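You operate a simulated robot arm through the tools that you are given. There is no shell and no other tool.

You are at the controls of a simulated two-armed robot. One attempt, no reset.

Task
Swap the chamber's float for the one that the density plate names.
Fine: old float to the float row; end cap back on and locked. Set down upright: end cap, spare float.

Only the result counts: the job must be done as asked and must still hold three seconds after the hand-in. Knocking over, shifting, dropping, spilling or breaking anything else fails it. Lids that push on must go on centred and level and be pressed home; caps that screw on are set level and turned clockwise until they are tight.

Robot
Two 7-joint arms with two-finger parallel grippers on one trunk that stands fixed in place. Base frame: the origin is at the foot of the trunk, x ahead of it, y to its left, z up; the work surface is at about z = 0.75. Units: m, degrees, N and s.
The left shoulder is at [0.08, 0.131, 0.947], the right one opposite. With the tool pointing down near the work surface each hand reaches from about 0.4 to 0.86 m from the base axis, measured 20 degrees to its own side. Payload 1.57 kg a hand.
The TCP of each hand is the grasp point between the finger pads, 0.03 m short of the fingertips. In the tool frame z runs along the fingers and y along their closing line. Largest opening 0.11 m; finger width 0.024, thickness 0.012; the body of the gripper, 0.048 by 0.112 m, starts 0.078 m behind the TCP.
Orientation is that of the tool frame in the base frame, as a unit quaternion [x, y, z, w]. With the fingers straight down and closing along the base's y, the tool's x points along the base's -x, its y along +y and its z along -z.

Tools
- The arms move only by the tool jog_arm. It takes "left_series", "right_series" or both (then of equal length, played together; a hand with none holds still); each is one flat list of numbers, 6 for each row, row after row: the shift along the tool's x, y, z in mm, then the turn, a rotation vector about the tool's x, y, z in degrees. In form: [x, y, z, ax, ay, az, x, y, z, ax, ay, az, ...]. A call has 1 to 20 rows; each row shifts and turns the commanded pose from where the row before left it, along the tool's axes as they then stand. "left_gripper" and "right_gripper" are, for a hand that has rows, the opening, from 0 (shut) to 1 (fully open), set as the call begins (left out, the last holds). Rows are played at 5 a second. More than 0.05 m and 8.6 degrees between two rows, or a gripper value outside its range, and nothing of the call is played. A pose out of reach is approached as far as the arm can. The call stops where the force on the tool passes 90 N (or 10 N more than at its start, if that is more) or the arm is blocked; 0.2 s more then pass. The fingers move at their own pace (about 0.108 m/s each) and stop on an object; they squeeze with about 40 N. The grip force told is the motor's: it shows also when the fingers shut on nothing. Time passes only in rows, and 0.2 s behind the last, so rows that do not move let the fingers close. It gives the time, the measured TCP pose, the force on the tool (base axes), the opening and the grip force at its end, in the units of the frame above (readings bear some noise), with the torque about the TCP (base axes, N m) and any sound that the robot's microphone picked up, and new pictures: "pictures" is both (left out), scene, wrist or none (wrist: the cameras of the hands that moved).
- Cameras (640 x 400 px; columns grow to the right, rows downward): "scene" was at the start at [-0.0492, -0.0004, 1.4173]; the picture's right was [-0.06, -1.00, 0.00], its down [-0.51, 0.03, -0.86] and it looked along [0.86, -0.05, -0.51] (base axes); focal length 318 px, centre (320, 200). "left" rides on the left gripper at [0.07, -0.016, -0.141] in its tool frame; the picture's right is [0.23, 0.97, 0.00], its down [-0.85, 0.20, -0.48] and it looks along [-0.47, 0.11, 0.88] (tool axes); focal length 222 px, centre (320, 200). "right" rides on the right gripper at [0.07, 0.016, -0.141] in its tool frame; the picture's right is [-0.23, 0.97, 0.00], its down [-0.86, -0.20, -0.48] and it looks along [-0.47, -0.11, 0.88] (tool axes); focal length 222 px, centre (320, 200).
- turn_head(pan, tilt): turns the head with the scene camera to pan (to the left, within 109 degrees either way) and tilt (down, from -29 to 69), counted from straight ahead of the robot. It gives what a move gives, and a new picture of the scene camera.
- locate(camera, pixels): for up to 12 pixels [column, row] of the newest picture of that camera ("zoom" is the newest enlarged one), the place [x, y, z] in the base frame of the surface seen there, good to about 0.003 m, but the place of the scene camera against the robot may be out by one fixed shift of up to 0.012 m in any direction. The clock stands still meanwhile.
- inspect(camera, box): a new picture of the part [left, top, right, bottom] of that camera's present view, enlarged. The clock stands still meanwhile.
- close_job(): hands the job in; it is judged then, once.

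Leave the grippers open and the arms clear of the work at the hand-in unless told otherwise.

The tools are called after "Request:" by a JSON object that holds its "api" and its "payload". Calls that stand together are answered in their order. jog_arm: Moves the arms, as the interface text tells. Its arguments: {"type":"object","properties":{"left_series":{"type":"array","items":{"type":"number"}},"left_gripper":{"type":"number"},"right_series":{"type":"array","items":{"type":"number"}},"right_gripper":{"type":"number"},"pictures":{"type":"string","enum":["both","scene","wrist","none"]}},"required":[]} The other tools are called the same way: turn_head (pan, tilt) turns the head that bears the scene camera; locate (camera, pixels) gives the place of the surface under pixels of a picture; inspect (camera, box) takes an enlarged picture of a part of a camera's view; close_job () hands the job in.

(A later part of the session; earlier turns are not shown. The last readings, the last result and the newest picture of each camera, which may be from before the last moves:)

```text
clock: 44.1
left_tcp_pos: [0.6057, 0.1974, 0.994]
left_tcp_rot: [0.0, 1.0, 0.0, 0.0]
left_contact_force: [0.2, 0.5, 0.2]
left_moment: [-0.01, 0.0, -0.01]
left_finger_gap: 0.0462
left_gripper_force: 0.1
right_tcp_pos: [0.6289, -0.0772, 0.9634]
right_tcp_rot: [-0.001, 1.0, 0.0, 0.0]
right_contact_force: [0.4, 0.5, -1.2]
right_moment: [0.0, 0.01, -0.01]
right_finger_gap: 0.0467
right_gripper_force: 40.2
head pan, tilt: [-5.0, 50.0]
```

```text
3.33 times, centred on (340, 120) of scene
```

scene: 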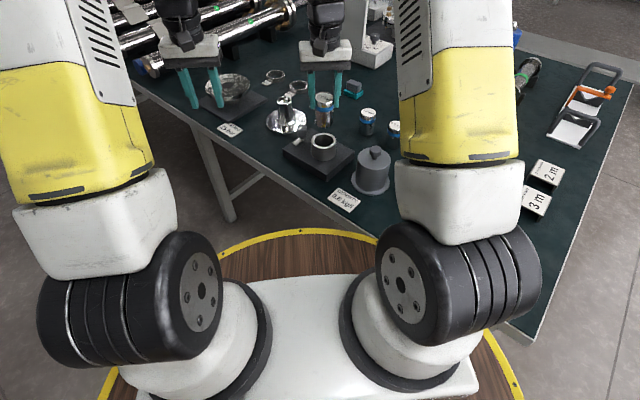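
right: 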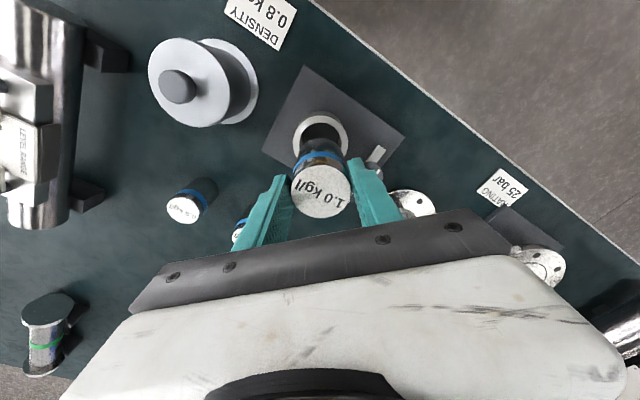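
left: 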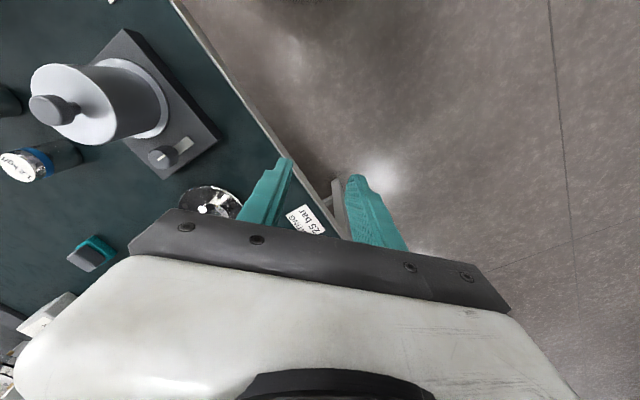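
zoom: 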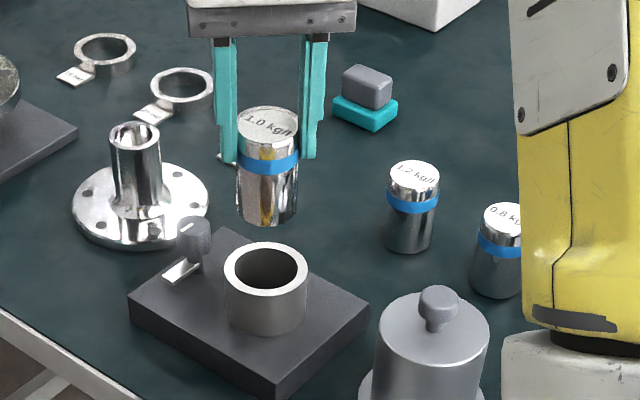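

Float is out and upright. First I fix the cup rim position from this view; then I'll carry the old float to the temporary spot (0.68,-0.395).

Request:
{"api": "locate", "payload": {"camera": "right", "pixels": [[294, 138], [349, 140], [322, 112], [300, 125], [344, 127], [298, 150], [310, 116], [335, 116]]}}

Request:
{"api": "locate", "payload": {"camera": "scene", "pixels": [[309, 141], [336, 141], [322, 134], [322, 149], [314, 136], [331, 146], [314, 146], [331, 136]]}}

Request:
{"api": "jog_arm", "payload": {"right_series": [-6.5, -30, -5, 0, 0, 0, -6.5, -40, 0, 0, 0, 0, -6.5, -40, 0, 0, 0, 0, -6.5, -40, 0, 0, 0, 0, -6.5, -40, 0, 0, 0, 0, -6.5, -40, 0, 0, 0, 0, -6.5, -45, 0, 0, 0, 0, -6.5, -43, 0, 0, 0, 0, 0, 0, 0, 0, 0, 0], "pictures": "both"}}

```text
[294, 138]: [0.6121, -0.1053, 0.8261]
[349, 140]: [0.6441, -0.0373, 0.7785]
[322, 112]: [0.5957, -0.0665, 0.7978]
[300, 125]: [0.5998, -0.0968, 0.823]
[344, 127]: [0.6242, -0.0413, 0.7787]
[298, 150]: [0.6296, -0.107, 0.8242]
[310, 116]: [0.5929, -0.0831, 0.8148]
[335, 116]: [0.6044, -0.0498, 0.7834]
```

```text
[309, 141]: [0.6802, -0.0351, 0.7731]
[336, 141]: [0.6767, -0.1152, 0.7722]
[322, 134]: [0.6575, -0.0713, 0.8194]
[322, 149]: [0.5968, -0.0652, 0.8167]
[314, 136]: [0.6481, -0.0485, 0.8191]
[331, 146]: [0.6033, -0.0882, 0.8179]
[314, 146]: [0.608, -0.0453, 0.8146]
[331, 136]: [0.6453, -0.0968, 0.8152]
```

```text
clock: 46.1
left_tcp_pos: [0.6063, 0.1967, 0.9948]
left_tcp_rot: [0.001, 1.0, 0.0, 0.001]
left_contact_force: [-0.3, -0.9, -0.2]
left_moment: [0.01, -0.01, -0.04]
left_finger_gap: 0.0462
left_gripper_force: 0.1
right_tcp_pos: [0.6781, -0.3964, 0.9644]
right_tcp_rot: [-0.001, 1.0, 0.0, 0.0]
right_contact_force: [-0.2, -0.5, -1.3]
right_moment: [0.0, -0.01, -0.02]
right_finger_gap: 0.0464
right_gripper_force: 40.4
head pan, tilt: [-5.0, 50.0]
```

scene: 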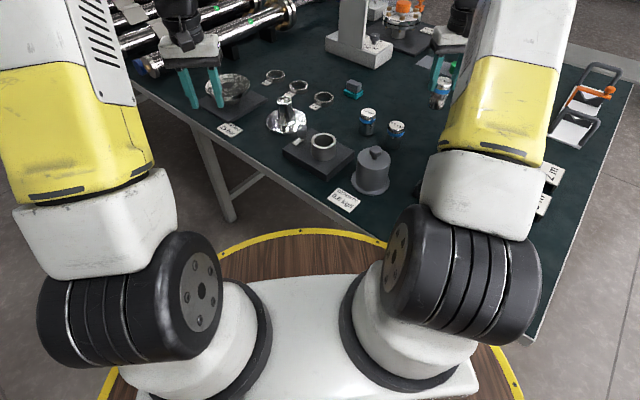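
right: 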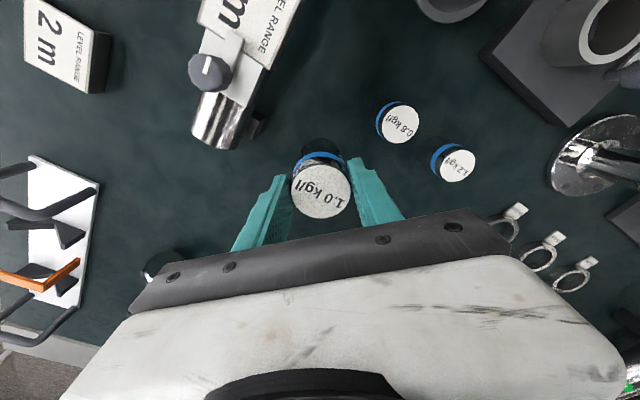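

The spot below is clear. I'll lower to just above the table, then in small steps.

Request:
{"api": "jog_arm", "payload": {"right_series": [0, 0, 30, 0, 0, 0, 0, 0, 30, 0, 0, 0, 0, 0, 30, 0, 0, 0, 0, 0, 20, 0, 0, 0, 0, 0, 12, 0, 0, 0, 0, 0, 4, 0, 0, 0, 0, 0, 0, 0, 0, 0], "pictures": "wrist"}}

Request:
{"api": "jog_arm", "payload": {"right_series": [0, 0, 1.5, 0, 0, 0, 0, 0, 1.5, 0, 0, 0], "pictures": "none"}}

Request:
{"api": "jog_arm", "payload": {"right_series": [0, 0, 1, 0, 0, 0, 0, 0, 0, 0, 0, 0], "pictures": "none"}}

```text
clock: 47.7
left_tcp_pos: [0.6058, 0.1982, 0.9934]
left_tcp_rot: [-0.001, 1.0, 0.001, 0.0]
left_contact_force: [-0.2, -0.7, 0.7]
left_moment: [-0.03, 0.01, -0.01]
left_finger_gap: 0.0462
left_gripper_force: 0.1
right_tcp_pos: [0.6794, -0.3942, 0.8395]
right_tcp_rot: [-0.001, 1.0, 0.0, 0.0]
right_contact_force: [-0.3, -0.3, -1.2]
right_moment: [-0.01, 0.02, 0.01]
right_finger_gap: 0.0463
right_gripper_force: 40.2
head pan, tilt: [-5.0, 50.0]
```

right: 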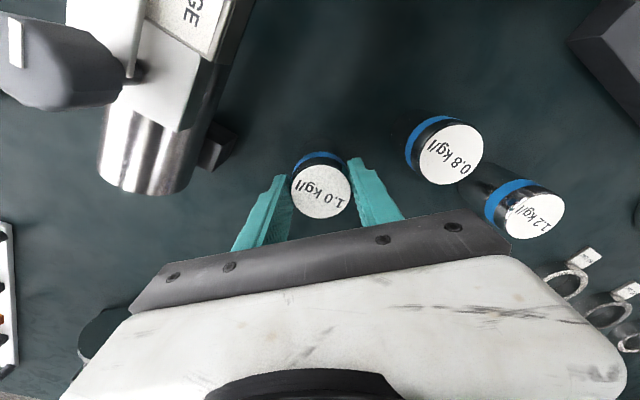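

```text
clock: 48.3
left_tcp_pos: [0.6065, 0.1978, 0.9935]
left_tcp_rot: [0.0, 1.0, 0.0, 0.0]
left_contact_force: [0.1, -0.6, 0.7]
left_moment: [-0.03, 0.0, -0.01]
left_finger_gap: 0.0465
left_gripper_force: 0.1
right_tcp_pos: [0.6785, -0.3948, 0.8385]
right_tcp_rot: [-0.001, 1.0, 0.0, 0.0]
right_contact_force: [-0.2, 0.0, -1.2]
right_moment: [-0.01, 0.01, 0.0]
right_finger_gap: 0.0464
right_gripper_force: 40.2
head pan, tilt: [-5.0, 50.0]
```

```text
clock: 48.9
left_tcp_pos: [0.6064, 0.1977, 0.9939]
left_tcp_rot: [-0.001, 1.0, 0.0, 0.001]
left_contact_force: [-0.5, -0.3, -0.2]
left_moment: [-0.01, -0.06, -0.02]
left_finger_gap: 0.0465
left_gripper_force: 0.1
right_tcp_pos: [0.679, -0.3947, 0.8358]
right_tcp_rot: [0.0, 1.0, 0.0, 0.0]
right_contact_force: [0.1, -0.8, -0.4]
right_moment: [0.0, -0.03, 0.03]
right_finger_gap: 0.0461
right_gripper_force: 40.9
head pan, tilt: [-5.0, 50.0]
```

Nearly touching. More 1 mm steps.

Request:
{"api": "jog_arm", "payload": {"right_series": [0, 0, 1, 0, 0, 0, 0, 0, 1, 0, 0, 0], "pictures": "none"}}

Request:
{"api": "jog_arm", "payload": {"right_series": [0, 0, 1, 0, 0, 0, 0, 0, 0, 0, 0, 0], "pictures": "none"}}

```text
clock: 49.5
left_tcp_pos: [0.6056, 0.1989, 0.9941]
left_tcp_rot: [0.0, 1.0, 0.0, 0.001]
left_contact_force: [1.0, -0.6, 0.2]
left_moment: [-0.03, -0.02, 0.01]
left_finger_gap: 0.046
left_gripper_force: 0.0
right_tcp_pos: [0.6795, -0.3944, 0.8351]
right_tcp_rot: [-0.001, 1.0, 0.0, 0.0]
right_contact_force: [-0.8, -1.3, -0.7]
right_moment: [0.0, -0.01, 0.03]
right_finger_gap: 0.0465
right_gripper_force: 40.1
head pan, tilt: [-5.0, 50.0]
```

```text
clock: 50.1
left_tcp_pos: [0.6066, 0.1973, 0.9932]
left_tcp_rot: [0.0, 1.0, 0.0, 0.0]
left_contact_force: [-0.2, 0.0, 0.9]
left_moment: [0.02, -0.02, 0.03]
left_finger_gap: 0.0462
left_gripper_force: 0.3
right_tcp_pos: [0.6802, -0.3943, 0.8323]
right_tcp_rot: [0.0, 1.0, 0.0, 0.0]
right_contact_force: [0.4, -0.1, -0.5]
right_moment: [-0.03, -0.02, 0.05]
right_finger_gap: 0.0467
right_gripper_force: 40.2
head pan, tilt: [-5.0, 50.0]
```

Still no clear contact; two more millimetres, one at a time.

Request:
{"api": "jog_arm", "payload": {"right_series": [0, 0, 1, 0, 0, 0, 0, 0, 0, 0, 0, 0], "pictures": "none"}}

Request:
{"api": "jog_arm", "payload": {"right_series": [0, 0, 1, 0, 0, 0, 0, 0, 0, 0, 0, 0], "pictures": "none"}}

Request:
{"api": "inspect", "payload": {"camera": "scene", "box": [380, 60, 480, 160]}}

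```text
clock: 50.7
left_tcp_pos: [0.6054, 0.1981, 0.994]
left_tcp_rot: [0.0, 1.0, 0.0, -0.001]
left_contact_force: [0.7, 0.3, -0.4]
left_moment: [-0.03, -0.02, 0.0]
left_finger_gap: 0.0462
left_gripper_force: 0.1
right_tcp_pos: [0.6782, -0.3946, 0.833]
right_tcp_rot: [-0.001, 1.0, 0.0, 0.0]
right_contact_force: [-0.4, 0.6, -1.0]
right_moment: [-0.05, 0.0, 0.01]
right_finger_gap: 0.0466
right_gripper_force: 40.1
head pan, tilt: [-5.0, 50.0]
```

```text
clock: 51.3
left_tcp_pos: [0.6057, 0.1975, 0.9932]
left_tcp_rot: [0.0, 1.0, 0.0, 0.0]
left_contact_force: [-0.3, -0.4, 1.0]
left_moment: [0.01, 0.01, 0.02]
left_finger_gap: 0.0462
left_gripper_force: 0.1
right_tcp_pos: [0.6789, -0.3946, 0.8327]
right_tcp_rot: [-0.001, 1.0, 0.0, 0.0]
right_contact_force: [-0.2, -0.7, -0.9]
right_moment: [-0.01, -0.01, 0.0]
right_finger_gap: 0.0468
right_gripper_force: 39.9
head pan, tilt: [-5.0, 50.0]
```

```text
4.00 times, centred on (430, 110) of scene
```

zoom: 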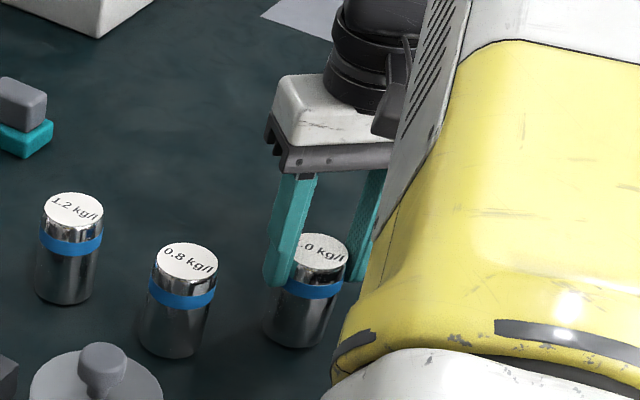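

Continue with single millimetres.

Request:
{"api": "jog_arm", "payload": {"right_series": [0, 0, 1, 0, 0, 0, 0, 0, 0, 0, 0, 0], "pictures": "none"}}

Request:
{"api": "jog_arm", "payload": {"right_series": [0, 0, 1, 0, 0, 0, 0, 0, 0, 0, 0, 0], "pictures": "none"}}

```text
clock: 51.9
left_tcp_pos: [0.6056, 0.1985, 0.9936]
left_tcp_rot: [0.0, 1.0, 0.0, 0.0]
left_contact_force: [0.0, -0.6, -0.3]
left_moment: [0.01, 0.01, -0.03]
left_finger_gap: 0.0462
left_gripper_force: 0.1
right_tcp_pos: [0.6787, -0.3946, 0.8314]
right_tcp_rot: [0.0, 1.0, 0.0, 0.0]
right_contact_force: [-3.1, 0.4, 6.0]
right_moment: [0.13, 0.21, 0.01]
right_finger_gap: 0.0463
right_gripper_force: 40.2
head pan, tilt: [-5.0, 50.0]
```

```text
clock: 52.5
left_tcp_pos: [0.6065, 0.197, 0.9942]
left_tcp_rot: [0.0, 1.0, 0.0, 0.0]
left_contact_force: [-0.3, -0.2, 0.2]
left_moment: [0.0, -0.01, -0.03]
left_finger_gap: 0.0463
left_gripper_force: 0.0
right_tcp_pos: [0.6799, -0.3945, 0.8319]
right_tcp_rot: [0.0, 1.0, -0.001, 0.0]
right_contact_force: [-8.2, 3.1, 20.1]
right_moment: [0.3, 0.56, 0.0]
right_finger_gap: 0.0464
right_gripper_force: 40.0
head pan, tilt: [-5.0, 50.0]
```

The float stands on the table (20 N). I'll release and lift, then look toward the 0.8 float.

Request:
{"api": "jog_arm", "payload": {"right_series": [0, 0, -1, 0, 0, 0, 0, 0, 0, 0, 0, 0, 0, 0, 0, 0, 0, 0, 0, 0, -20, 0, 0, 0, 0, 0, -40, 0, 0, 0, 0, 0, -40, 0, 0, 0, 20, 40, -40, 0, 0, 0, 10, 40, 0, 0, 0, 0, 5, 20, 0, 0, 0, 0, 0, 0, 0, 0, 0, 0], "right_gripper": 0.62, "pictures": "both"}}

Request:
{"api": "inspect", "payload": {"camera": "right", "box": [220, 80, 420, 240]}}

```text
refused: row 7 steps farther than a row can; nothing moved
```

```text
2.50 times, centred on (320, 160) of right
```

zoom: 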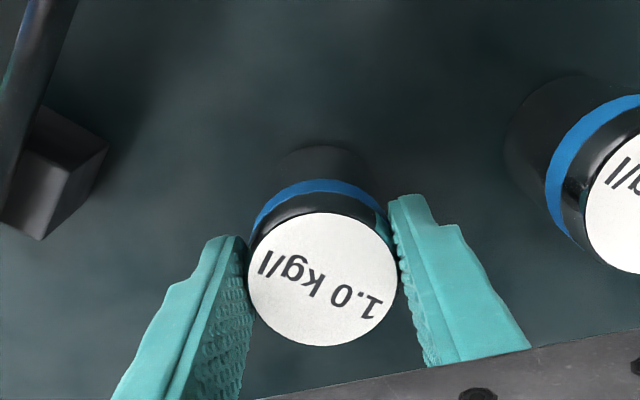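

One row was too long, so nothing moved. I'll send it again with shorter steps.

Request:
{"api": "jog_arm", "payload": {"right_series": [0, 0, -1, 0, 0, 0, 0, 0, 0, 0, 0, 0, 0, 0, 0, 0, 0, 0, 0, 0, -20, 0, 0, 0, 0, 0, -40, 0, 0, 0, 0, 0, -40, 0, 0, 0, 10, 30, -20, 0, 0, 0, 10, 30, -20, 0, 0, 0, 10, 30, 0, 0, 0, 0, 5, 10, 0, 0, 0, 0, 0, 0, 0, 0, 0, 0], "right_gripper": 0.62, "pictures": "both"}}

Request:
{"api": "inspect", "payload": {"camera": "right", "box": [220, 80, 420, 240]}}

```text
clock: 54.9
left_tcp_pos: [0.6063, 0.1966, 0.9937]
left_tcp_rot: [0.0, 1.0, 0.0, 0.0]
left_contact_force: [0.3, 0.2, 0.1]
left_moment: [0.0, -0.01, 0.02]
left_finger_gap: 0.0459
left_gripper_force: 0.0
right_tcp_pos: [0.6449, -0.2944, 0.9696]
right_tcp_rot: [0.001, 1.0, 0.0, 0.0]
right_contact_force: [-0.8, 0.8, 0.3]
right_moment: [-0.01, 0.0, 0.02]
right_finger_gap: 0.0681
right_gripper_force: 0.0
head pan, tilt: [-5.0, 50.0]
```

scene: 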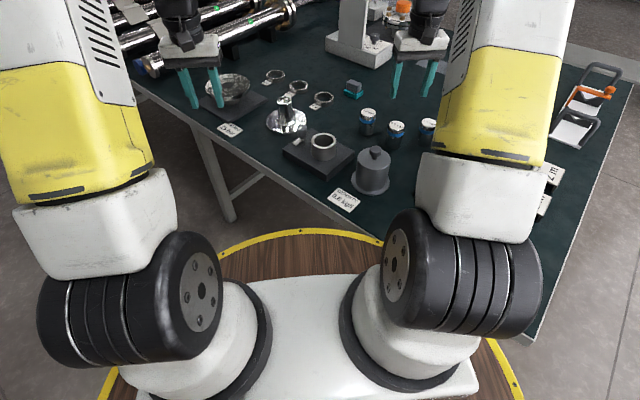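
right: 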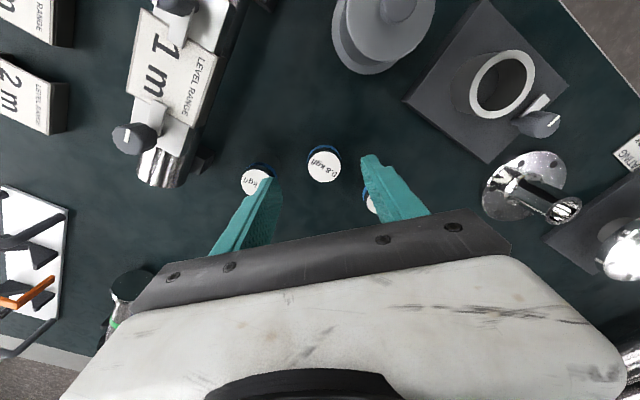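

```text
2.50 times, centred on (320, 160) of right
```

zoom: 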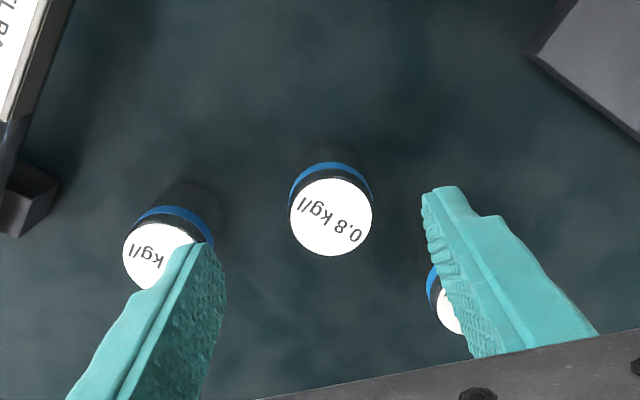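

The 0.8 kg/l float is at (331,217) in this zoom. Locating its top, edges, and (right camera) the empty cup's rim.

Request:
{"api": "locate", "payload": {"camera": "zoom", "pixels": [[331, 217], [292, 217], [370, 217], [331, 181], [331, 253], [150, 255]]}}

Request:
{"api": "locate", "payload": {"camera": "right", "pixels": [[471, 93], [535, 73], [500, 51], [505, 116], [480, 65], [527, 103], [478, 108], [530, 58], [478, 88]]}}

```text
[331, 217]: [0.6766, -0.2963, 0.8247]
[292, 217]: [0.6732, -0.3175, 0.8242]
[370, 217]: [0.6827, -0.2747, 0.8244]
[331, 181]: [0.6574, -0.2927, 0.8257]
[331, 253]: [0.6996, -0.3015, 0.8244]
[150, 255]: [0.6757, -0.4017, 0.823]
```

```text
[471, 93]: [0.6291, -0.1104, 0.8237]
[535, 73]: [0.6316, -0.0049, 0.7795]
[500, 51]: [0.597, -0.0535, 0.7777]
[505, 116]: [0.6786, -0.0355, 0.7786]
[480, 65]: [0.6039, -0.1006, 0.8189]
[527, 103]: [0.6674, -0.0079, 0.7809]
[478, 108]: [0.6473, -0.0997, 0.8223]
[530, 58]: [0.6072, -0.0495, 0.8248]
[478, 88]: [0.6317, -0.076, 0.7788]
```

0.8 float centre ≈(0.678,-0.296), top 0.8245; cup axis ≈(0.627,-0.0758). I'll move over the float, descend and grip at TCP z≈0.8315.

Request:
{"api": "jog_arm", "payload": {"right_series": [-16.5, -1, 20, 0, 0, 0, -16.5, -0.5, 30, 0, 0, 0, 0, 0, 30, 0, 0, 0, 0, 0, 0, 0, 0, 0], "pictures": "wrist"}}

Request:
{"api": "inspect", "payload": {"camera": "right", "box": [220, 80, 420, 240]}}

Request:
{"api": "inspect", "payload": {"camera": "scene", "box": [330, 50, 470, 170]}}

```text
clock: 55.9
left_tcp_pos: [0.6063, 0.1971, 0.9928]
left_tcp_rot: [0.0, 1.0, 0.001, 0.001]
left_contact_force: [-0.8, -0.1, -0.3]
left_moment: [-0.02, 0.0, 0.0]
left_finger_gap: 0.0462
left_gripper_force: 0.1
right_tcp_pos: [0.6763, -0.2953, 0.8879]
right_tcp_rot: [0.0, 1.0, 0.0, 0.0]
right_contact_force: [0.1, 0.4, -0.2]
right_moment: [-0.02, 0.0, 0.0]
right_finger_gap: 0.0682
right_gripper_force: 0.1
head pan, tilt: [-5.0, 50.0]
```

right: 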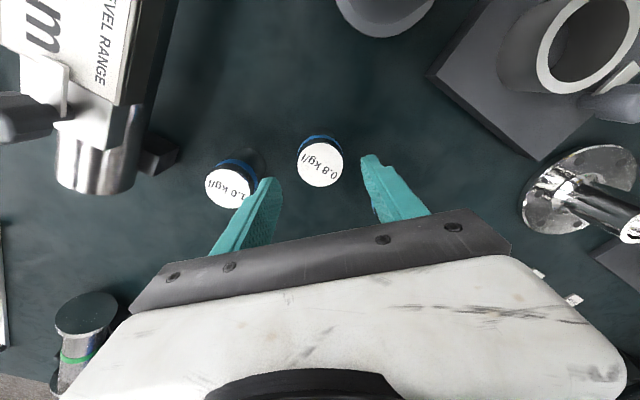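

```text
2.50 times, centred on (320, 160) of right
```

zoom: 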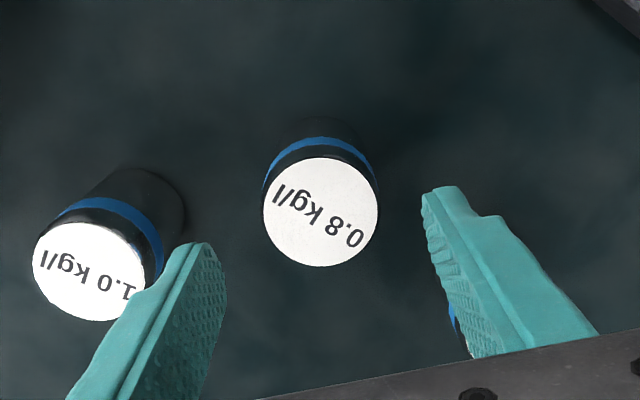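

```text
3.33 times, centred on (400, 110) of scene
```

zoom: 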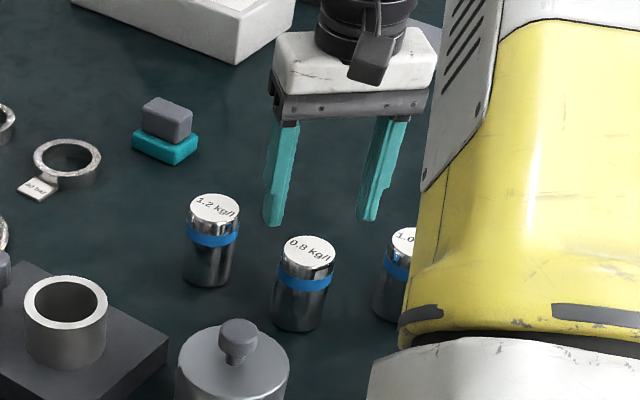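

Clear on both sides. Descending 56 mm and closing on the 0.8 float.

Request:
{"api": "jog_arm", "payload": {"right_series": [-1, 0, 20, 0, 0, 0, 0, 0, 20, 0, 0, 0, 0, 0, 16.5, 0, 0, 0, 0, 0, 0, 0, 0, 0], "pictures": "none"}}

Request:
{"api": "jog_arm", "payload": {"right_series": [0, 0, 0, 0, 0, 0, 0, 0, 0, 0, 0, 0, 0, 0, 0, 0, 0, 0], "right_gripper": 0, "pictures": "both"}}

```text
clock: 56.9
left_tcp_pos: [0.6063, 0.1987, 0.9932]
left_tcp_rot: [0.0, 1.0, 0.0, 0.0]
left_contact_force: [-0.3, 0.0, 0.3]
left_moment: [0.02, 0.0, 0.02]
left_finger_gap: 0.0459
left_gripper_force: 0.1
right_tcp_pos: [0.677, -0.2967, 0.8319]
right_tcp_rot: [0.0, 1.0, 0.0, 0.0]
right_contact_force: [0.1, -0.3, -0.2]
right_moment: [0.01, -0.02, 0.01]
right_finger_gap: 0.0682
right_gripper_force: 0.0
head pan, tilt: [-5.0, 50.0]
```

```text
clock: 57.7
left_tcp_pos: [0.6067, 0.1978, 0.9927]
left_tcp_rot: [0.0, 1.0, 0.0, 0.0]
left_contact_force: [-0.1, -0.8, -0.2]
left_moment: [0.0, -0.02, 0.03]
left_finger_gap: 0.046
left_gripper_force: 0.1
right_tcp_pos: [0.6782, -0.2972, 0.8332]
right_tcp_rot: [0.0, 1.0, 0.0, 0.0]
right_contact_force: [0.3, -0.4, -0.2]
right_moment: [-0.02, 0.01, -0.02]
right_finger_gap: 0.0467
right_gripper_force: 40.3
head pan, tilt: [-5.0, 50.0]
```

scene: 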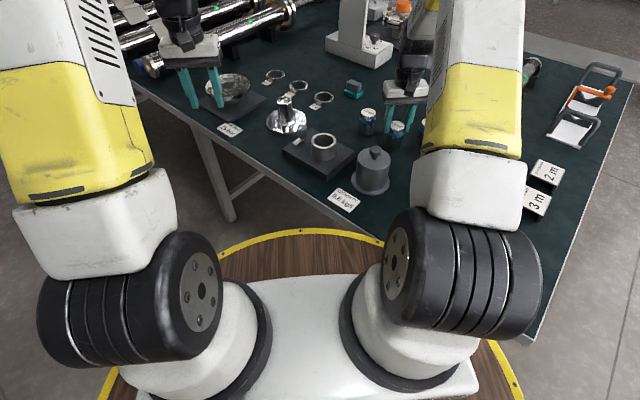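
right: 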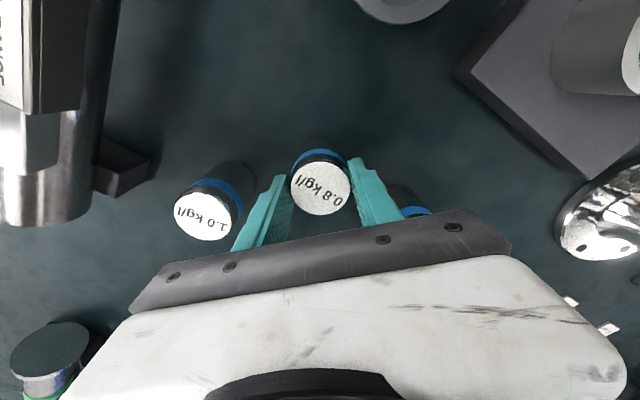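

0.8 float gripped the same way as the old one. Lift 135 mm and carry it over the cup at (0.627,-0.0765).

Request:
{"api": "jog_arm", "payload": {"right_series": [0, 0, -15, 0, 0, 0, 0, 0, -40, 0, 0, 0, 0, 0, -40, 0, 0, 0, 0, 0, -40, 0, 0, 0, 8, 36, 0, 0, 0, 0, 8.5, 37, 0, 0, 0, 0, 8.5, 37, 0, 0, 0, 0, 8.5, 37, 0, 0, 0, 0, 8.5, 37, 0, 0, 0, 0, 8.5, 36, 0, 0, 0, 0, 0, 0, 0, 0, 0, 0, 0, 0, 0, 0, 0, 0], "pictures": "both"}}

Request:
{"api": "inspect", "payload": {"camera": "scene", "box": [270, 60, 410, 180]}}

Request:
{"api": "inspect", "payload": {"camera": "right", "box": [250, 80, 390, 220]}}

Request:
{"api": "inspect", "payload": {"camera": "left", "box": [0, 20, 240, 200]}}

```text
clock: 60.3
left_tcp_pos: [0.6062, 0.1979, 0.9936]
left_tcp_rot: [0.0, 1.0, 0.0, 0.0]
left_contact_force: [0.8, -1.0, -0.1]
left_moment: [-0.03, 0.02, -0.02]
left_finger_gap: 0.0464
left_gripper_force: 0.1
right_tcp_pos: [0.6282, -0.0768, 0.9687]
right_tcp_rot: [0.0, 1.0, 0.001, 0.0]
right_contact_force: [-0.1, 0.2, -0.7]
right_moment: [0.02, -0.01, -0.01]
right_finger_gap: 0.0467
right_gripper_force: 39.9
head pan, tilt: [-5.0, 50.0]
```

scene: 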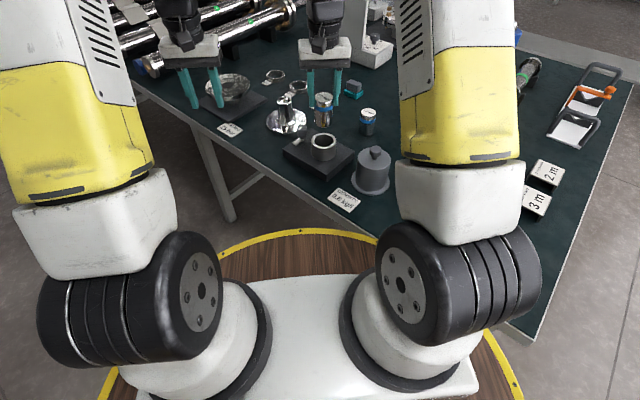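
right: 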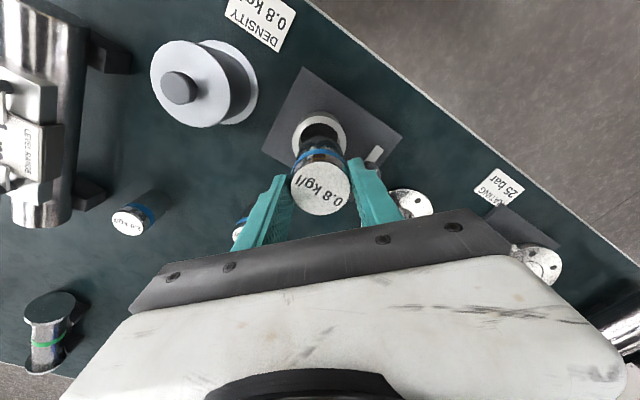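

```text
3.33 times, centred on (340, 120) of scene
```

zoom: 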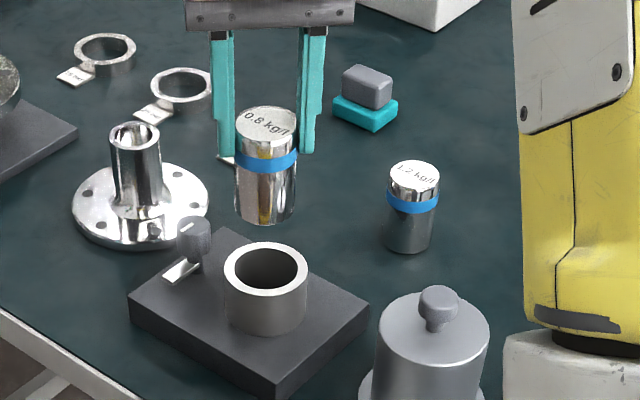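

```text
2.86 times, centred on (320, 150) of right
```

zoom: 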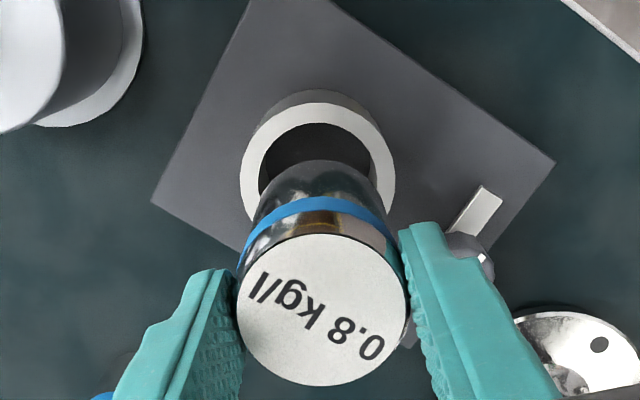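

```text
2.22 times, centred on (120, 110) of left
```

zoom: 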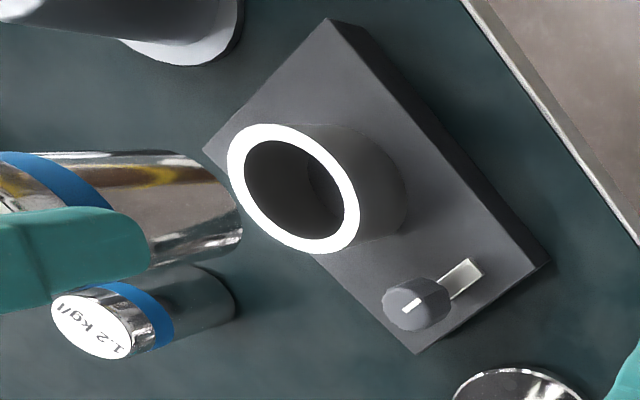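

Alignment equals the pose at which the old float came out. Lowering to just above the rim.

Request:
{"api": "jog_arm", "payload": {"right_series": [0, 0, 20, 0, 0, 0, 0, 0, 20, 0, 0, 0, 0, 0, 12, 0, 0, 0, 0, 0, 0, 0, 0, 0], "pictures": "both"}}

Request:
{"api": "inspect", "payload": {"camera": "scene", "box": [270, 80, 370, 180]}}

Request:
{"api": "inspect", "payload": {"camera": "left", "box": [0, 20, 240, 200]}}

Request:
{"api": "inspect", "payload": {"camera": "right", "box": [250, 80, 390, 220]}}

```text
clock: 61.3
left_tcp_pos: [0.6068, 0.1972, 0.9934]
left_tcp_rot: [0.001, 1.0, 0.0, 0.0]
left_contact_force: [-0.1, 0.0, -0.1]
left_moment: [0.01, 0.04, 0.02]
left_finger_gap: 0.0463
left_gripper_force: 0.0
right_tcp_pos: [0.6272, -0.0755, 0.9171]
right_tcp_rot: [0.0, 1.0, -0.001, 0.0]
right_contact_force: [-0.7, 0.6, -1.6]
right_moment: [0.0, 0.01, 0.0]
right_finger_gap: 0.0467
right_gripper_force: 40.1
head pan, tilt: [-5.0, 50.0]
```

scene: 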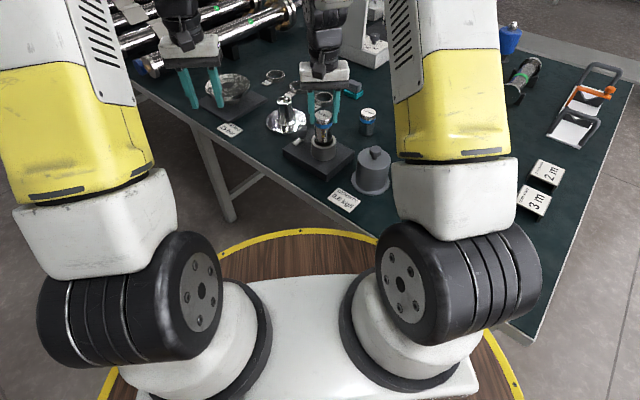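
right: 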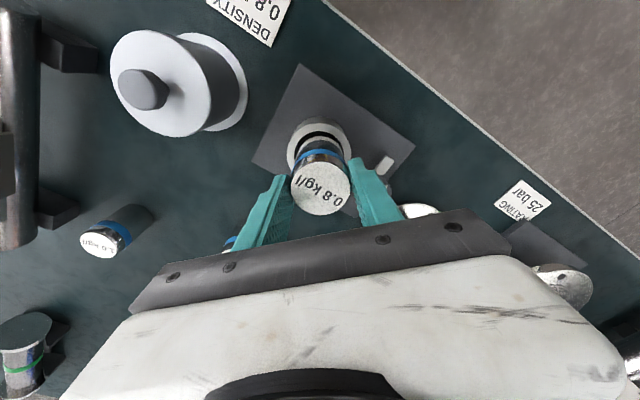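

```text
4.00 times, centred on (320, 130) of scene
```

zoom: 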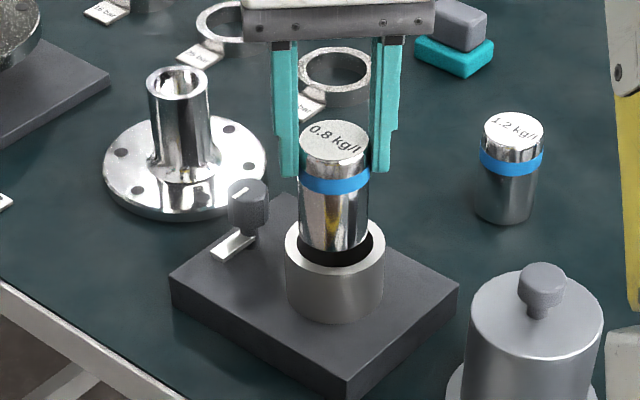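

```text
2.22 times, centred on (120, 110) of left
```

zoom: 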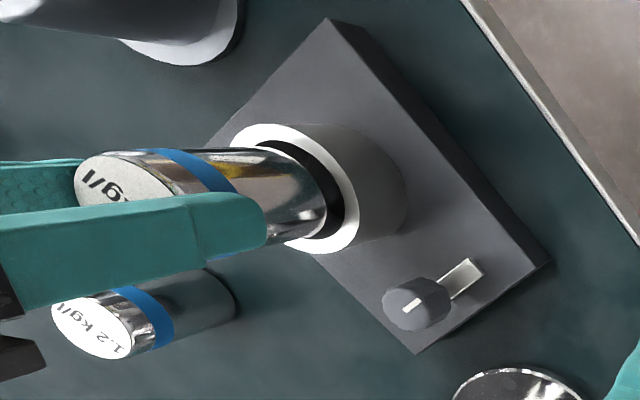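

```text
2.86 times, centred on (320, 150) of right
```

zoom: 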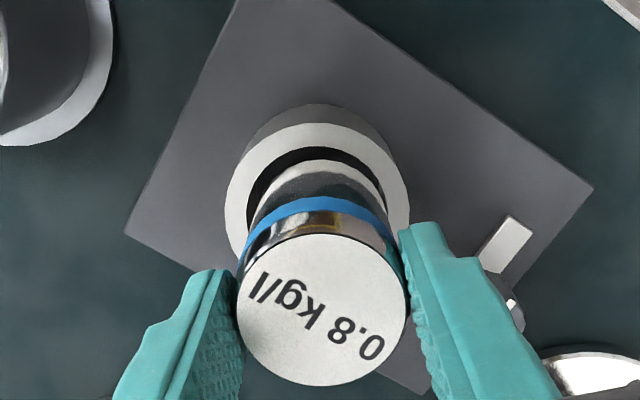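

Well centred above the cup. Inserting slowly, 40 mm first, then checking force.

Request:
{"api": "jog_arm", "payload": {"right_series": [0, 0, 8, 0, 0, 0, 0, 0, 8, 0, 0, 0, 0, 0, 8, 0, 0, 0, 0, 0, 8, 0, 0, 0, 0, 0, 8, 0, 0, 0, 0, 0, 0, 0, 0, 0], "pictures": "none"}}

Request:
{"api": "jog_arm", "payload": {"right_series": [0, 0, 5, 0, 0, 0, 0, 0, 4, 0, 0, 0, 0, 0, 2, 0, 0, 0, 0, 0, 0, 0, 0, 0], "pictures": "both"}}

Request:
{"api": "inspect", "payload": {"camera": "scene", "box": [270, 80, 370, 180]}}

```text
clock: 62.7
left_tcp_pos: [0.6068, 0.1975, 0.9935]
left_tcp_rot: [0.0, 1.0, 0.0, 0.0]
left_contact_force: [-0.1, 0.0, 0.6]
left_moment: [0.03, 0.0, 0.0]
left_finger_gap: 0.046
left_gripper_force: 0.0
right_tcp_pos: [0.6262, -0.0759, 0.8788]
right_tcp_rot: [-0.001, 1.0, 0.0, 0.0]
right_contact_force: [-1.1, 0.6, -0.6]
right_moment: [0.0, -0.01, 0.0]
right_finger_gap: 0.0466
right_gripper_force: 40.0
head pan, tilt: [-5.0, 50.0]
```

```text
clock: 63.7
left_tcp_pos: [0.6064, 0.1974, 0.9923]
left_tcp_rot: [0.0, 1.0, 0.0, 0.0]
left_contact_force: [-0.1, -0.9, 0.8]
left_moment: [0.01, 0.01, 0.03]
left_finger_gap: 0.0463
left_gripper_force: 0.1
right_tcp_pos: [0.6259, -0.0756, 0.8675]
right_tcp_rot: [-0.002, 1.0, 0.0, 0.0]
right_contact_force: [-0.5, 0.8, -1.4]
right_moment: [-0.03, -0.01, -0.01]
right_finger_gap: 0.0466
right_gripper_force: 40.2
head pan, tilt: [-5.0, 50.0]
```

scene: 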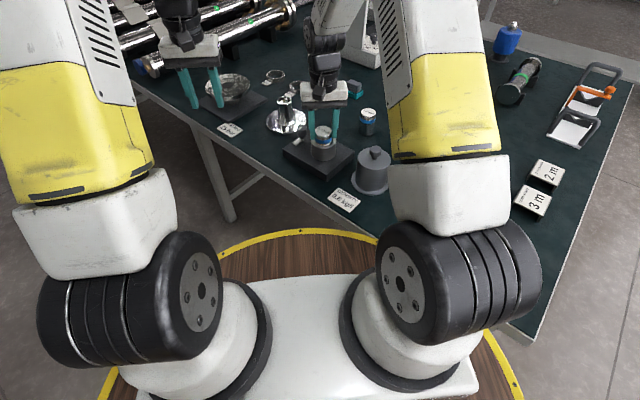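
right: 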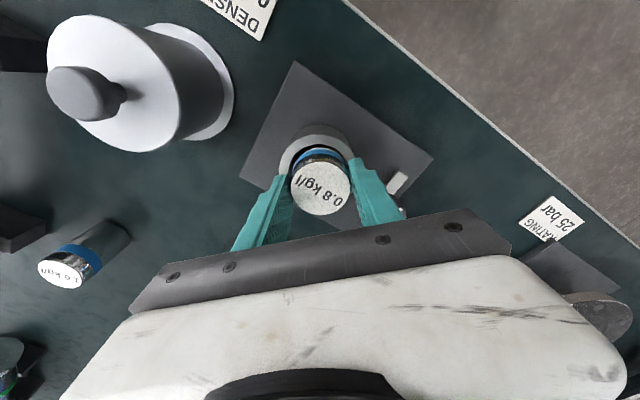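

```text
4.00 times, centred on (320, 130) of scene
```

zoom: 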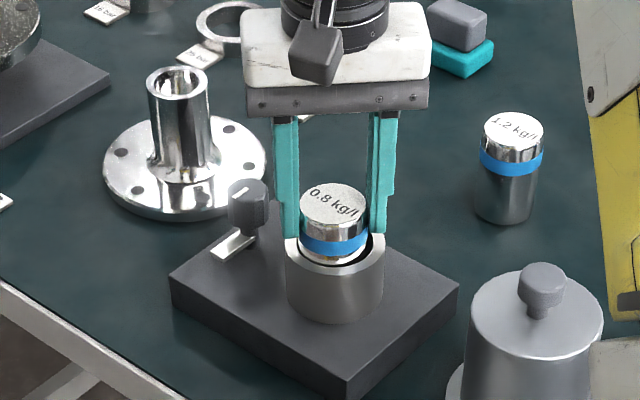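

No resistance. A few more millimetres to seat it.

Request:
{"api": "jog_arm", "payload": {"right_series": [0, 0, 2, 0, 0, 0, 0, 0, 1, 0, 0, 0, 0, 0, 0, 0, 0, 0], "pictures": "none"}}

Request:
{"api": "jog_arm", "payload": {"right_series": [0, 0, 1, 0, 0, 0, 0, 0, 0, 0, 0, 0], "pictures": "none"}}

Request:
{"api": "jog_arm", "payload": {"right_series": [0, 0, 1, 0, 0, 0, 0, 0, 0, 0, 0, 0], "pictures": "none"}}

```text
clock: 64.5
left_tcp_pos: [0.6065, 0.1974, 0.9931]
left_tcp_rot: [0.0, 1.0, 0.001, 0.0]
left_contact_force: [0.3, -0.2, 0.5]
left_moment: [-0.02, -0.01, 0.03]
left_finger_gap: 0.046
left_gripper_force: 0.1
right_tcp_pos: [0.6282, -0.0756, 0.8624]
right_tcp_rot: [0.0, 1.0, 0.0, 0.0]
right_contact_force: [0.1, 0.4, -0.1]
right_moment: [0.02, 0.0, 0.0]
right_finger_gap: 0.0465
right_gripper_force: 39.7
head pan, tilt: [-5.0, 50.0]
```

```text
clock: 65.1
left_tcp_pos: [0.6066, 0.1983, 0.9937]
left_tcp_rot: [0.001, 1.0, 0.001, 0.001]
left_contact_force: [0.3, -0.4, -0.8]
left_moment: [-0.02, -0.01, -0.02]
left_finger_gap: 0.0461
left_gripper_force: 0.1
right_tcp_pos: [0.6287, -0.0762, 0.8624]
right_tcp_rot: [-0.001, 1.0, 0.0, 0.001]
right_contact_force: [-0.9, -0.2, 10.4]
right_moment: [-0.14, 0.12, -0.02]
right_finger_gap: 0.0464
right_gripper_force: 39.9
head pan, tilt: [-5.0, 50.0]
```

```text
clock: 65.7
left_tcp_pos: [0.6067, 0.1975, 0.9942]
left_tcp_rot: [0.001, 1.0, 0.0, 0.0]
left_contact_force: [0.3, -0.4, 0.7]
left_moment: [0.02, 0.01, 0.0]
left_finger_gap: 0.0464
left_gripper_force: 0.1
right_tcp_pos: [0.6269, -0.0755, 0.8632]
right_tcp_rot: [0.0, 1.0, 0.0, 0.001]
right_contact_force: [-0.3, 1.6, 21.4]
right_moment: [0.19, 0.16, 0.02]
right_finger_gap: 0.0465
right_gripper_force: 40.1
head pan, tilt: [-5.0, 50.0]
```

Seated (21 N at the same height as the old float). Release, lift, and go back over the old float at the temporary spot.

Request:
{"api": "jog_arm", "payload": {"right_series": [0, 0, -1, 0, 0, 0, 0, 0, 0, 0, 0, 0, 0, 0, 0, 0, 0, 0, 0, 0, -20, 0, 0, 0, 0, 0, -40, 0, 0, 0, 0, 0, -40, 0, 0, 0, -6.5, -40, 0, 0, 0, 0, -6.5, -40, 0, 0, 0, 0, -6.5, -40, 0, 0, 0, 0, -6.5, -40, 0, 0, 0, 0, -6.5, -40, 0, 0, 0, 0, -6.5, -40, 0, 0, 0, 0, -6.5, -40, 0, 0, 0, 0, -6, -38.5, 0, 0, 0, 0, 0, 0, 0, 0, 0, 0], "right_gripper": 0.62, "pictures": "both"}}

Request:
{"api": "inspect", "payload": {"camera": "right", "box": [220, 80, 420, 240]}}

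Request:
{"api": "inspect", "payload": {"camera": "scene", "box": [270, 80, 410, 200]}}

```text
clock: 68.9
left_tcp_pos: [0.6051, 0.1979, 0.9941]
left_tcp_rot: [0.0, 1.0, 0.0, 0.0]
left_contact_force: [0.2, 0.4, -0.8]
left_moment: [0.0, -0.02, 0.01]
left_finger_gap: 0.0463
left_gripper_force: 0.0
right_tcp_pos: [0.6785, -0.3935, 0.962]
right_tcp_rot: [-0.001, 1.0, -0.001, 0.0]
right_contact_force: [0.2, -0.3, 0.7]
right_moment: [0.02, -0.01, 0.03]
right_finger_gap: 0.0683
right_gripper_force: 0.1
head pan, tilt: [-5.0, 50.0]
```

scene: 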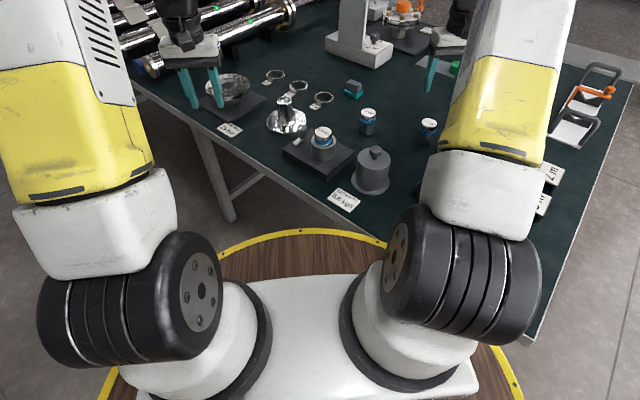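
right: 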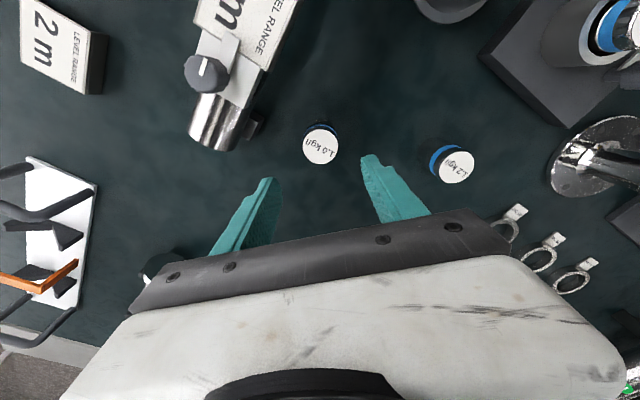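

```text
2.50 times, centred on (320, 160) of right
```

zoom: 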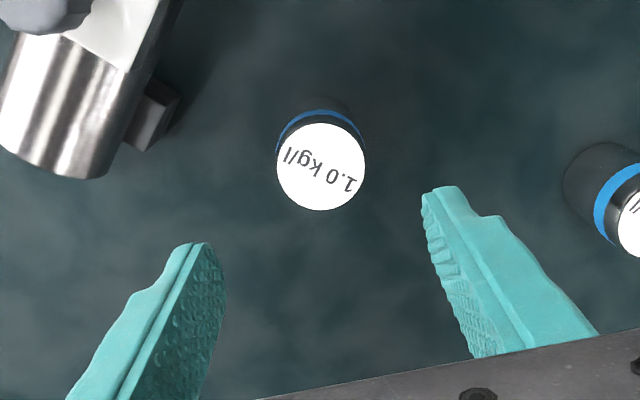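

```text
3.33 times, centred on (340, 140) of scene
```

zoom: 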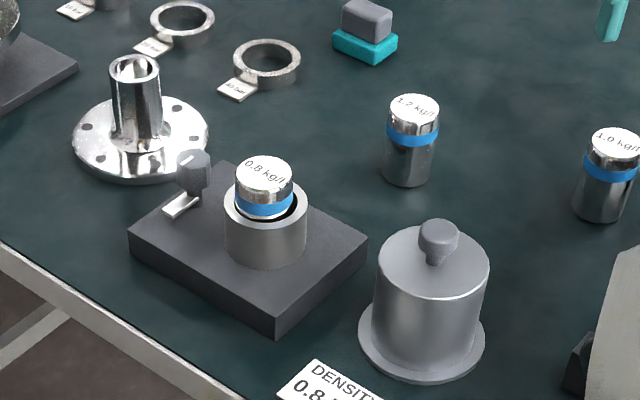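

0.8 float is in the cup; the old 1.0 float is between the fingers' line. I'll descend 130 mm and grip it.

Request:
{"api": "jog_arm", "payload": {"right_series": [0, -1, 30, 0, 0, 0, 0, 0, 30, 0, 0, 0, 0, 0, 30, 0, 0, 0, 0, 0, 25, 0, 0, 0, 0, 0, 15, 0, 0, 0, 0, 0, 0, 0, 0, 0], "pictures": "wrist"}}

Request:
{"api": "jog_arm", "payload": {"right_series": [0, 0, 0, 0, 0, 0, 0, 0, 0, 0, 0, 0, 0, 0, 0, 0, 0, 0], "right_gripper": 0, "pictures": "wrist"}}

```text
clock: 70.3
left_tcp_pos: [0.6064, 0.1984, 0.9936]
left_tcp_rot: [0.0, 1.0, 0.0, 0.0]
left_contact_force: [-0.7, 1.6, 0.8]
left_moment: [0.0, -0.01, -0.03]
left_finger_gap: 0.0461
left_gripper_force: 0.0
right_tcp_pos: [0.6804, -0.3958, 0.8321]
right_tcp_rot: [-0.001, 1.0, 0.0, 0.0]
right_contact_force: [0.5, 0.9, 1.0]
right_moment: [0.01, 0.01, 0.01]
right_finger_gap: 0.068
right_gripper_force: 0.1
head pan, tilt: [-5.0, 50.0]
```

right: 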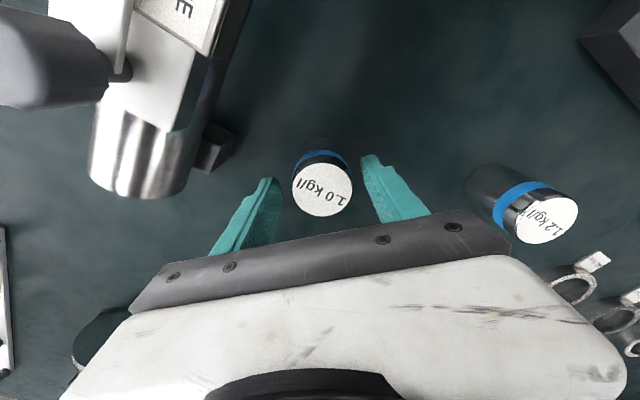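

```text
clock: 71.1
left_tcp_pos: [0.6063, 0.1969, 0.9938]
left_tcp_rot: [-0.001, 1.0, 0.0, 0.0]
left_contact_force: [0.4, 0.1, 0.2]
left_moment: [0.0, 0.0, -0.03]
left_finger_gap: 0.0462
left_gripper_force: 0.1
right_tcp_pos: [0.681, -0.3955, 0.832]
right_tcp_rot: [-0.001, 1.0, 0.0, 0.0]
right_contact_force: [0.0, 0.4, 0.2]
right_moment: [0.04, 0.02, 0.02]
right_finger_gap: 0.0465
right_gripper_force: 39.9
head pan, tilt: [-5.0, 50.0]
```

right: 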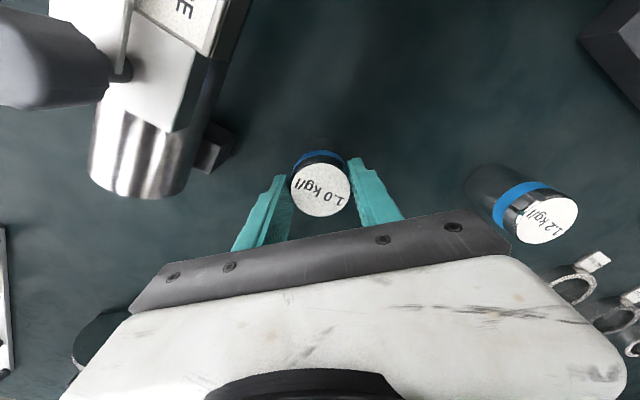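

Gripped. Lift 30 mm, slide 99 mm in +y to the vacated place (0.678,-0.2965), and lower.

Request:
{"api": "jog_arm", "payload": {"right_series": [0, 0, -15, 0, 0, 0, 0, 0, -15, 0, 0, 0, 0.5, 25, 0, 0, 0, 0, 0.5, 25, 0, 0, 0, 0, 0.5, 25, 0, 0, 0, 0, 0.5, 24, 0, 0, 0, 0, 0, 0, 0, 0, 0, 0, 0, 0, 15, 0, 0, 0, 0, 0, 10, 0, 0, 0, 0, 0, 2, 0, 0, 0, 0, 0, 0, 0, 0, 0], "pictures": "both"}}

Request:
{"api": "jog_arm", "payload": {"right_series": [0, 0, 1, 0, 0, 0, 0, 0, 1, 0, 0, 0, 0, 0, 0, 0, 0, 0], "pictures": "none"}}

Request:
{"api": "jog_arm", "payload": {"right_series": [0, 0, 1, 0, 0, 0, 0, 0, 0, 0, 0, 0], "pictures": "none"}}

```text
clock: 73.5
left_tcp_pos: [0.6057, 0.1975, 0.993]
left_tcp_rot: [0.0, 1.0, 0.0, 0.0]
left_contact_force: [0.0, -0.2, -0.2]
left_moment: [-0.01, 0.0, 0.0]
left_finger_gap: 0.0462
left_gripper_force: 0.1
right_tcp_pos: [0.6783, -0.2966, 0.8344]
right_tcp_rot: [0.0, 1.0, 0.0, 0.0]
right_contact_force: [-0.1, 0.6, -1.0]
right_moment: [-0.02, 0.0, 0.01]
right_finger_gap: 0.0462
right_gripper_force: 39.9
head pan, tilt: [-5.0, 50.0]
```

scene: 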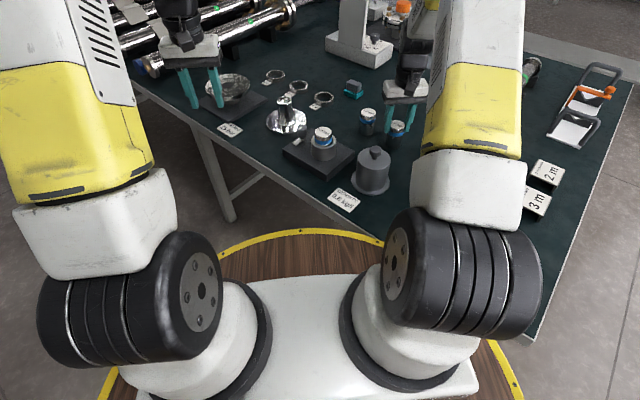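
right: 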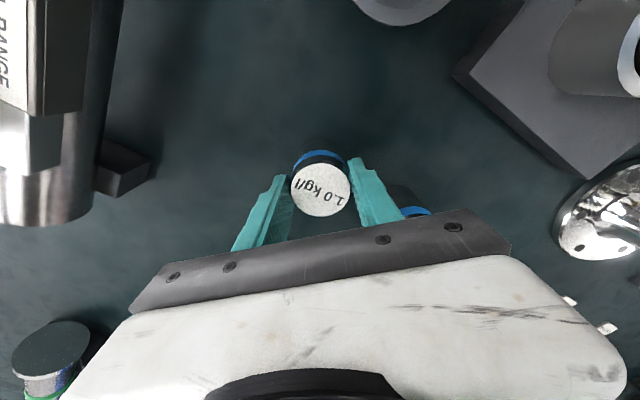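

```text
clock: 74.3
left_tcp_pos: [0.606, 0.197, 0.9945]
left_tcp_rot: [0.0, 1.0, 0.0, 0.0]
left_contact_force: [-0.2, -0.4, 0.6]
left_moment: [-0.01, -0.04, -0.01]
left_finger_gap: 0.0461
left_gripper_force: 0.0
right_tcp_pos: [0.6772, -0.2967, 0.8326]
right_tcp_rot: [-0.001, 1.0, 0.0, 0.0]
right_contact_force: [0.4, 0.5, -1.1]
right_moment: [-0.02, 0.0, 0.01]
right_finger_gap: 0.0461
right_gripper_force: 40.0
head pan, tilt: [-5.0, 50.0]
```

```text
clock: 74.9
left_tcp_pos: [0.6061, 0.1965, 0.9937]
left_tcp_rot: [0.0, 1.0, 0.0, -0.001]
left_contact_force: [-0.3, 0.2, -0.3]
left_moment: [-0.01, 0.01, -0.03]
left_finger_gap: 0.0461
left_gripper_force: 0.2
right_tcp_pos: [0.6767, -0.2966, 0.8318]
right_tcp_rot: [-0.002, 1.0, 0.0, 0.001]
right_contact_force: [0.2, 0.5, -1.3]
right_moment: [0.01, -0.01, 0.01]
right_finger_gap: 0.0466
right_gripper_force: 39.8
head pan, tilt: [-5.0, 50.0]
```

One millimetre more at a time until it touches.

Request:
{"api": "jog_arm", "payload": {"right_series": [0, 0, 1, 0, 0, 0, 0, 0, 0, 0, 0, 0], "pictures": "none"}}

Request:
{"api": "jog_arm", "payload": {"right_series": [0, 0, 0.7, 0, 0, 0, 0, 0, 0, 0, 0, 0], "pictures": "none"}}

```text
clock: 75.5
left_tcp_pos: [0.6055, 0.1974, 0.994]
left_tcp_rot: [0.0, 1.0, 0.0, 0.0]
left_contact_force: [0.8, -0.1, 0.1]
left_moment: [-0.03, 0.0, 0.0]
left_finger_gap: 0.0461
left_gripper_force: 0.1
right_tcp_pos: [0.6769, -0.297, 0.8317]
right_tcp_rot: [-0.001, 1.0, 0.0, 0.001]
right_contact_force: [1.7, -0.3, 4.8]
right_moment: [-0.05, -0.06, -0.04]
right_finger_gap: 0.0464
right_gripper_force: 40.1
head pan, tilt: [-5.0, 50.0]
```

```text
clock: 76.1
left_tcp_pos: [0.6057, 0.1978, 0.9946]
left_tcp_rot: [0.0, 1.0, 0.0, 0.0]
left_contact_force: [-0.9, 0.4, 0.1]
left_moment: [-0.01, 0.01, -0.01]
left_finger_gap: 0.0464
left_gripper_force: 0.0
right_tcp_pos: [0.6759, -0.2962, 0.8318]
right_tcp_rot: [0.0, 1.0, 0.0, 0.0]
right_contact_force: [0.6, 0.9, 13.5]
right_moment: [0.11, 0.03, -0.08]
right_finger_gap: 0.0464
right_gripper_force: 39.9
head pan, tilt: [-5.0, 50.0]
```

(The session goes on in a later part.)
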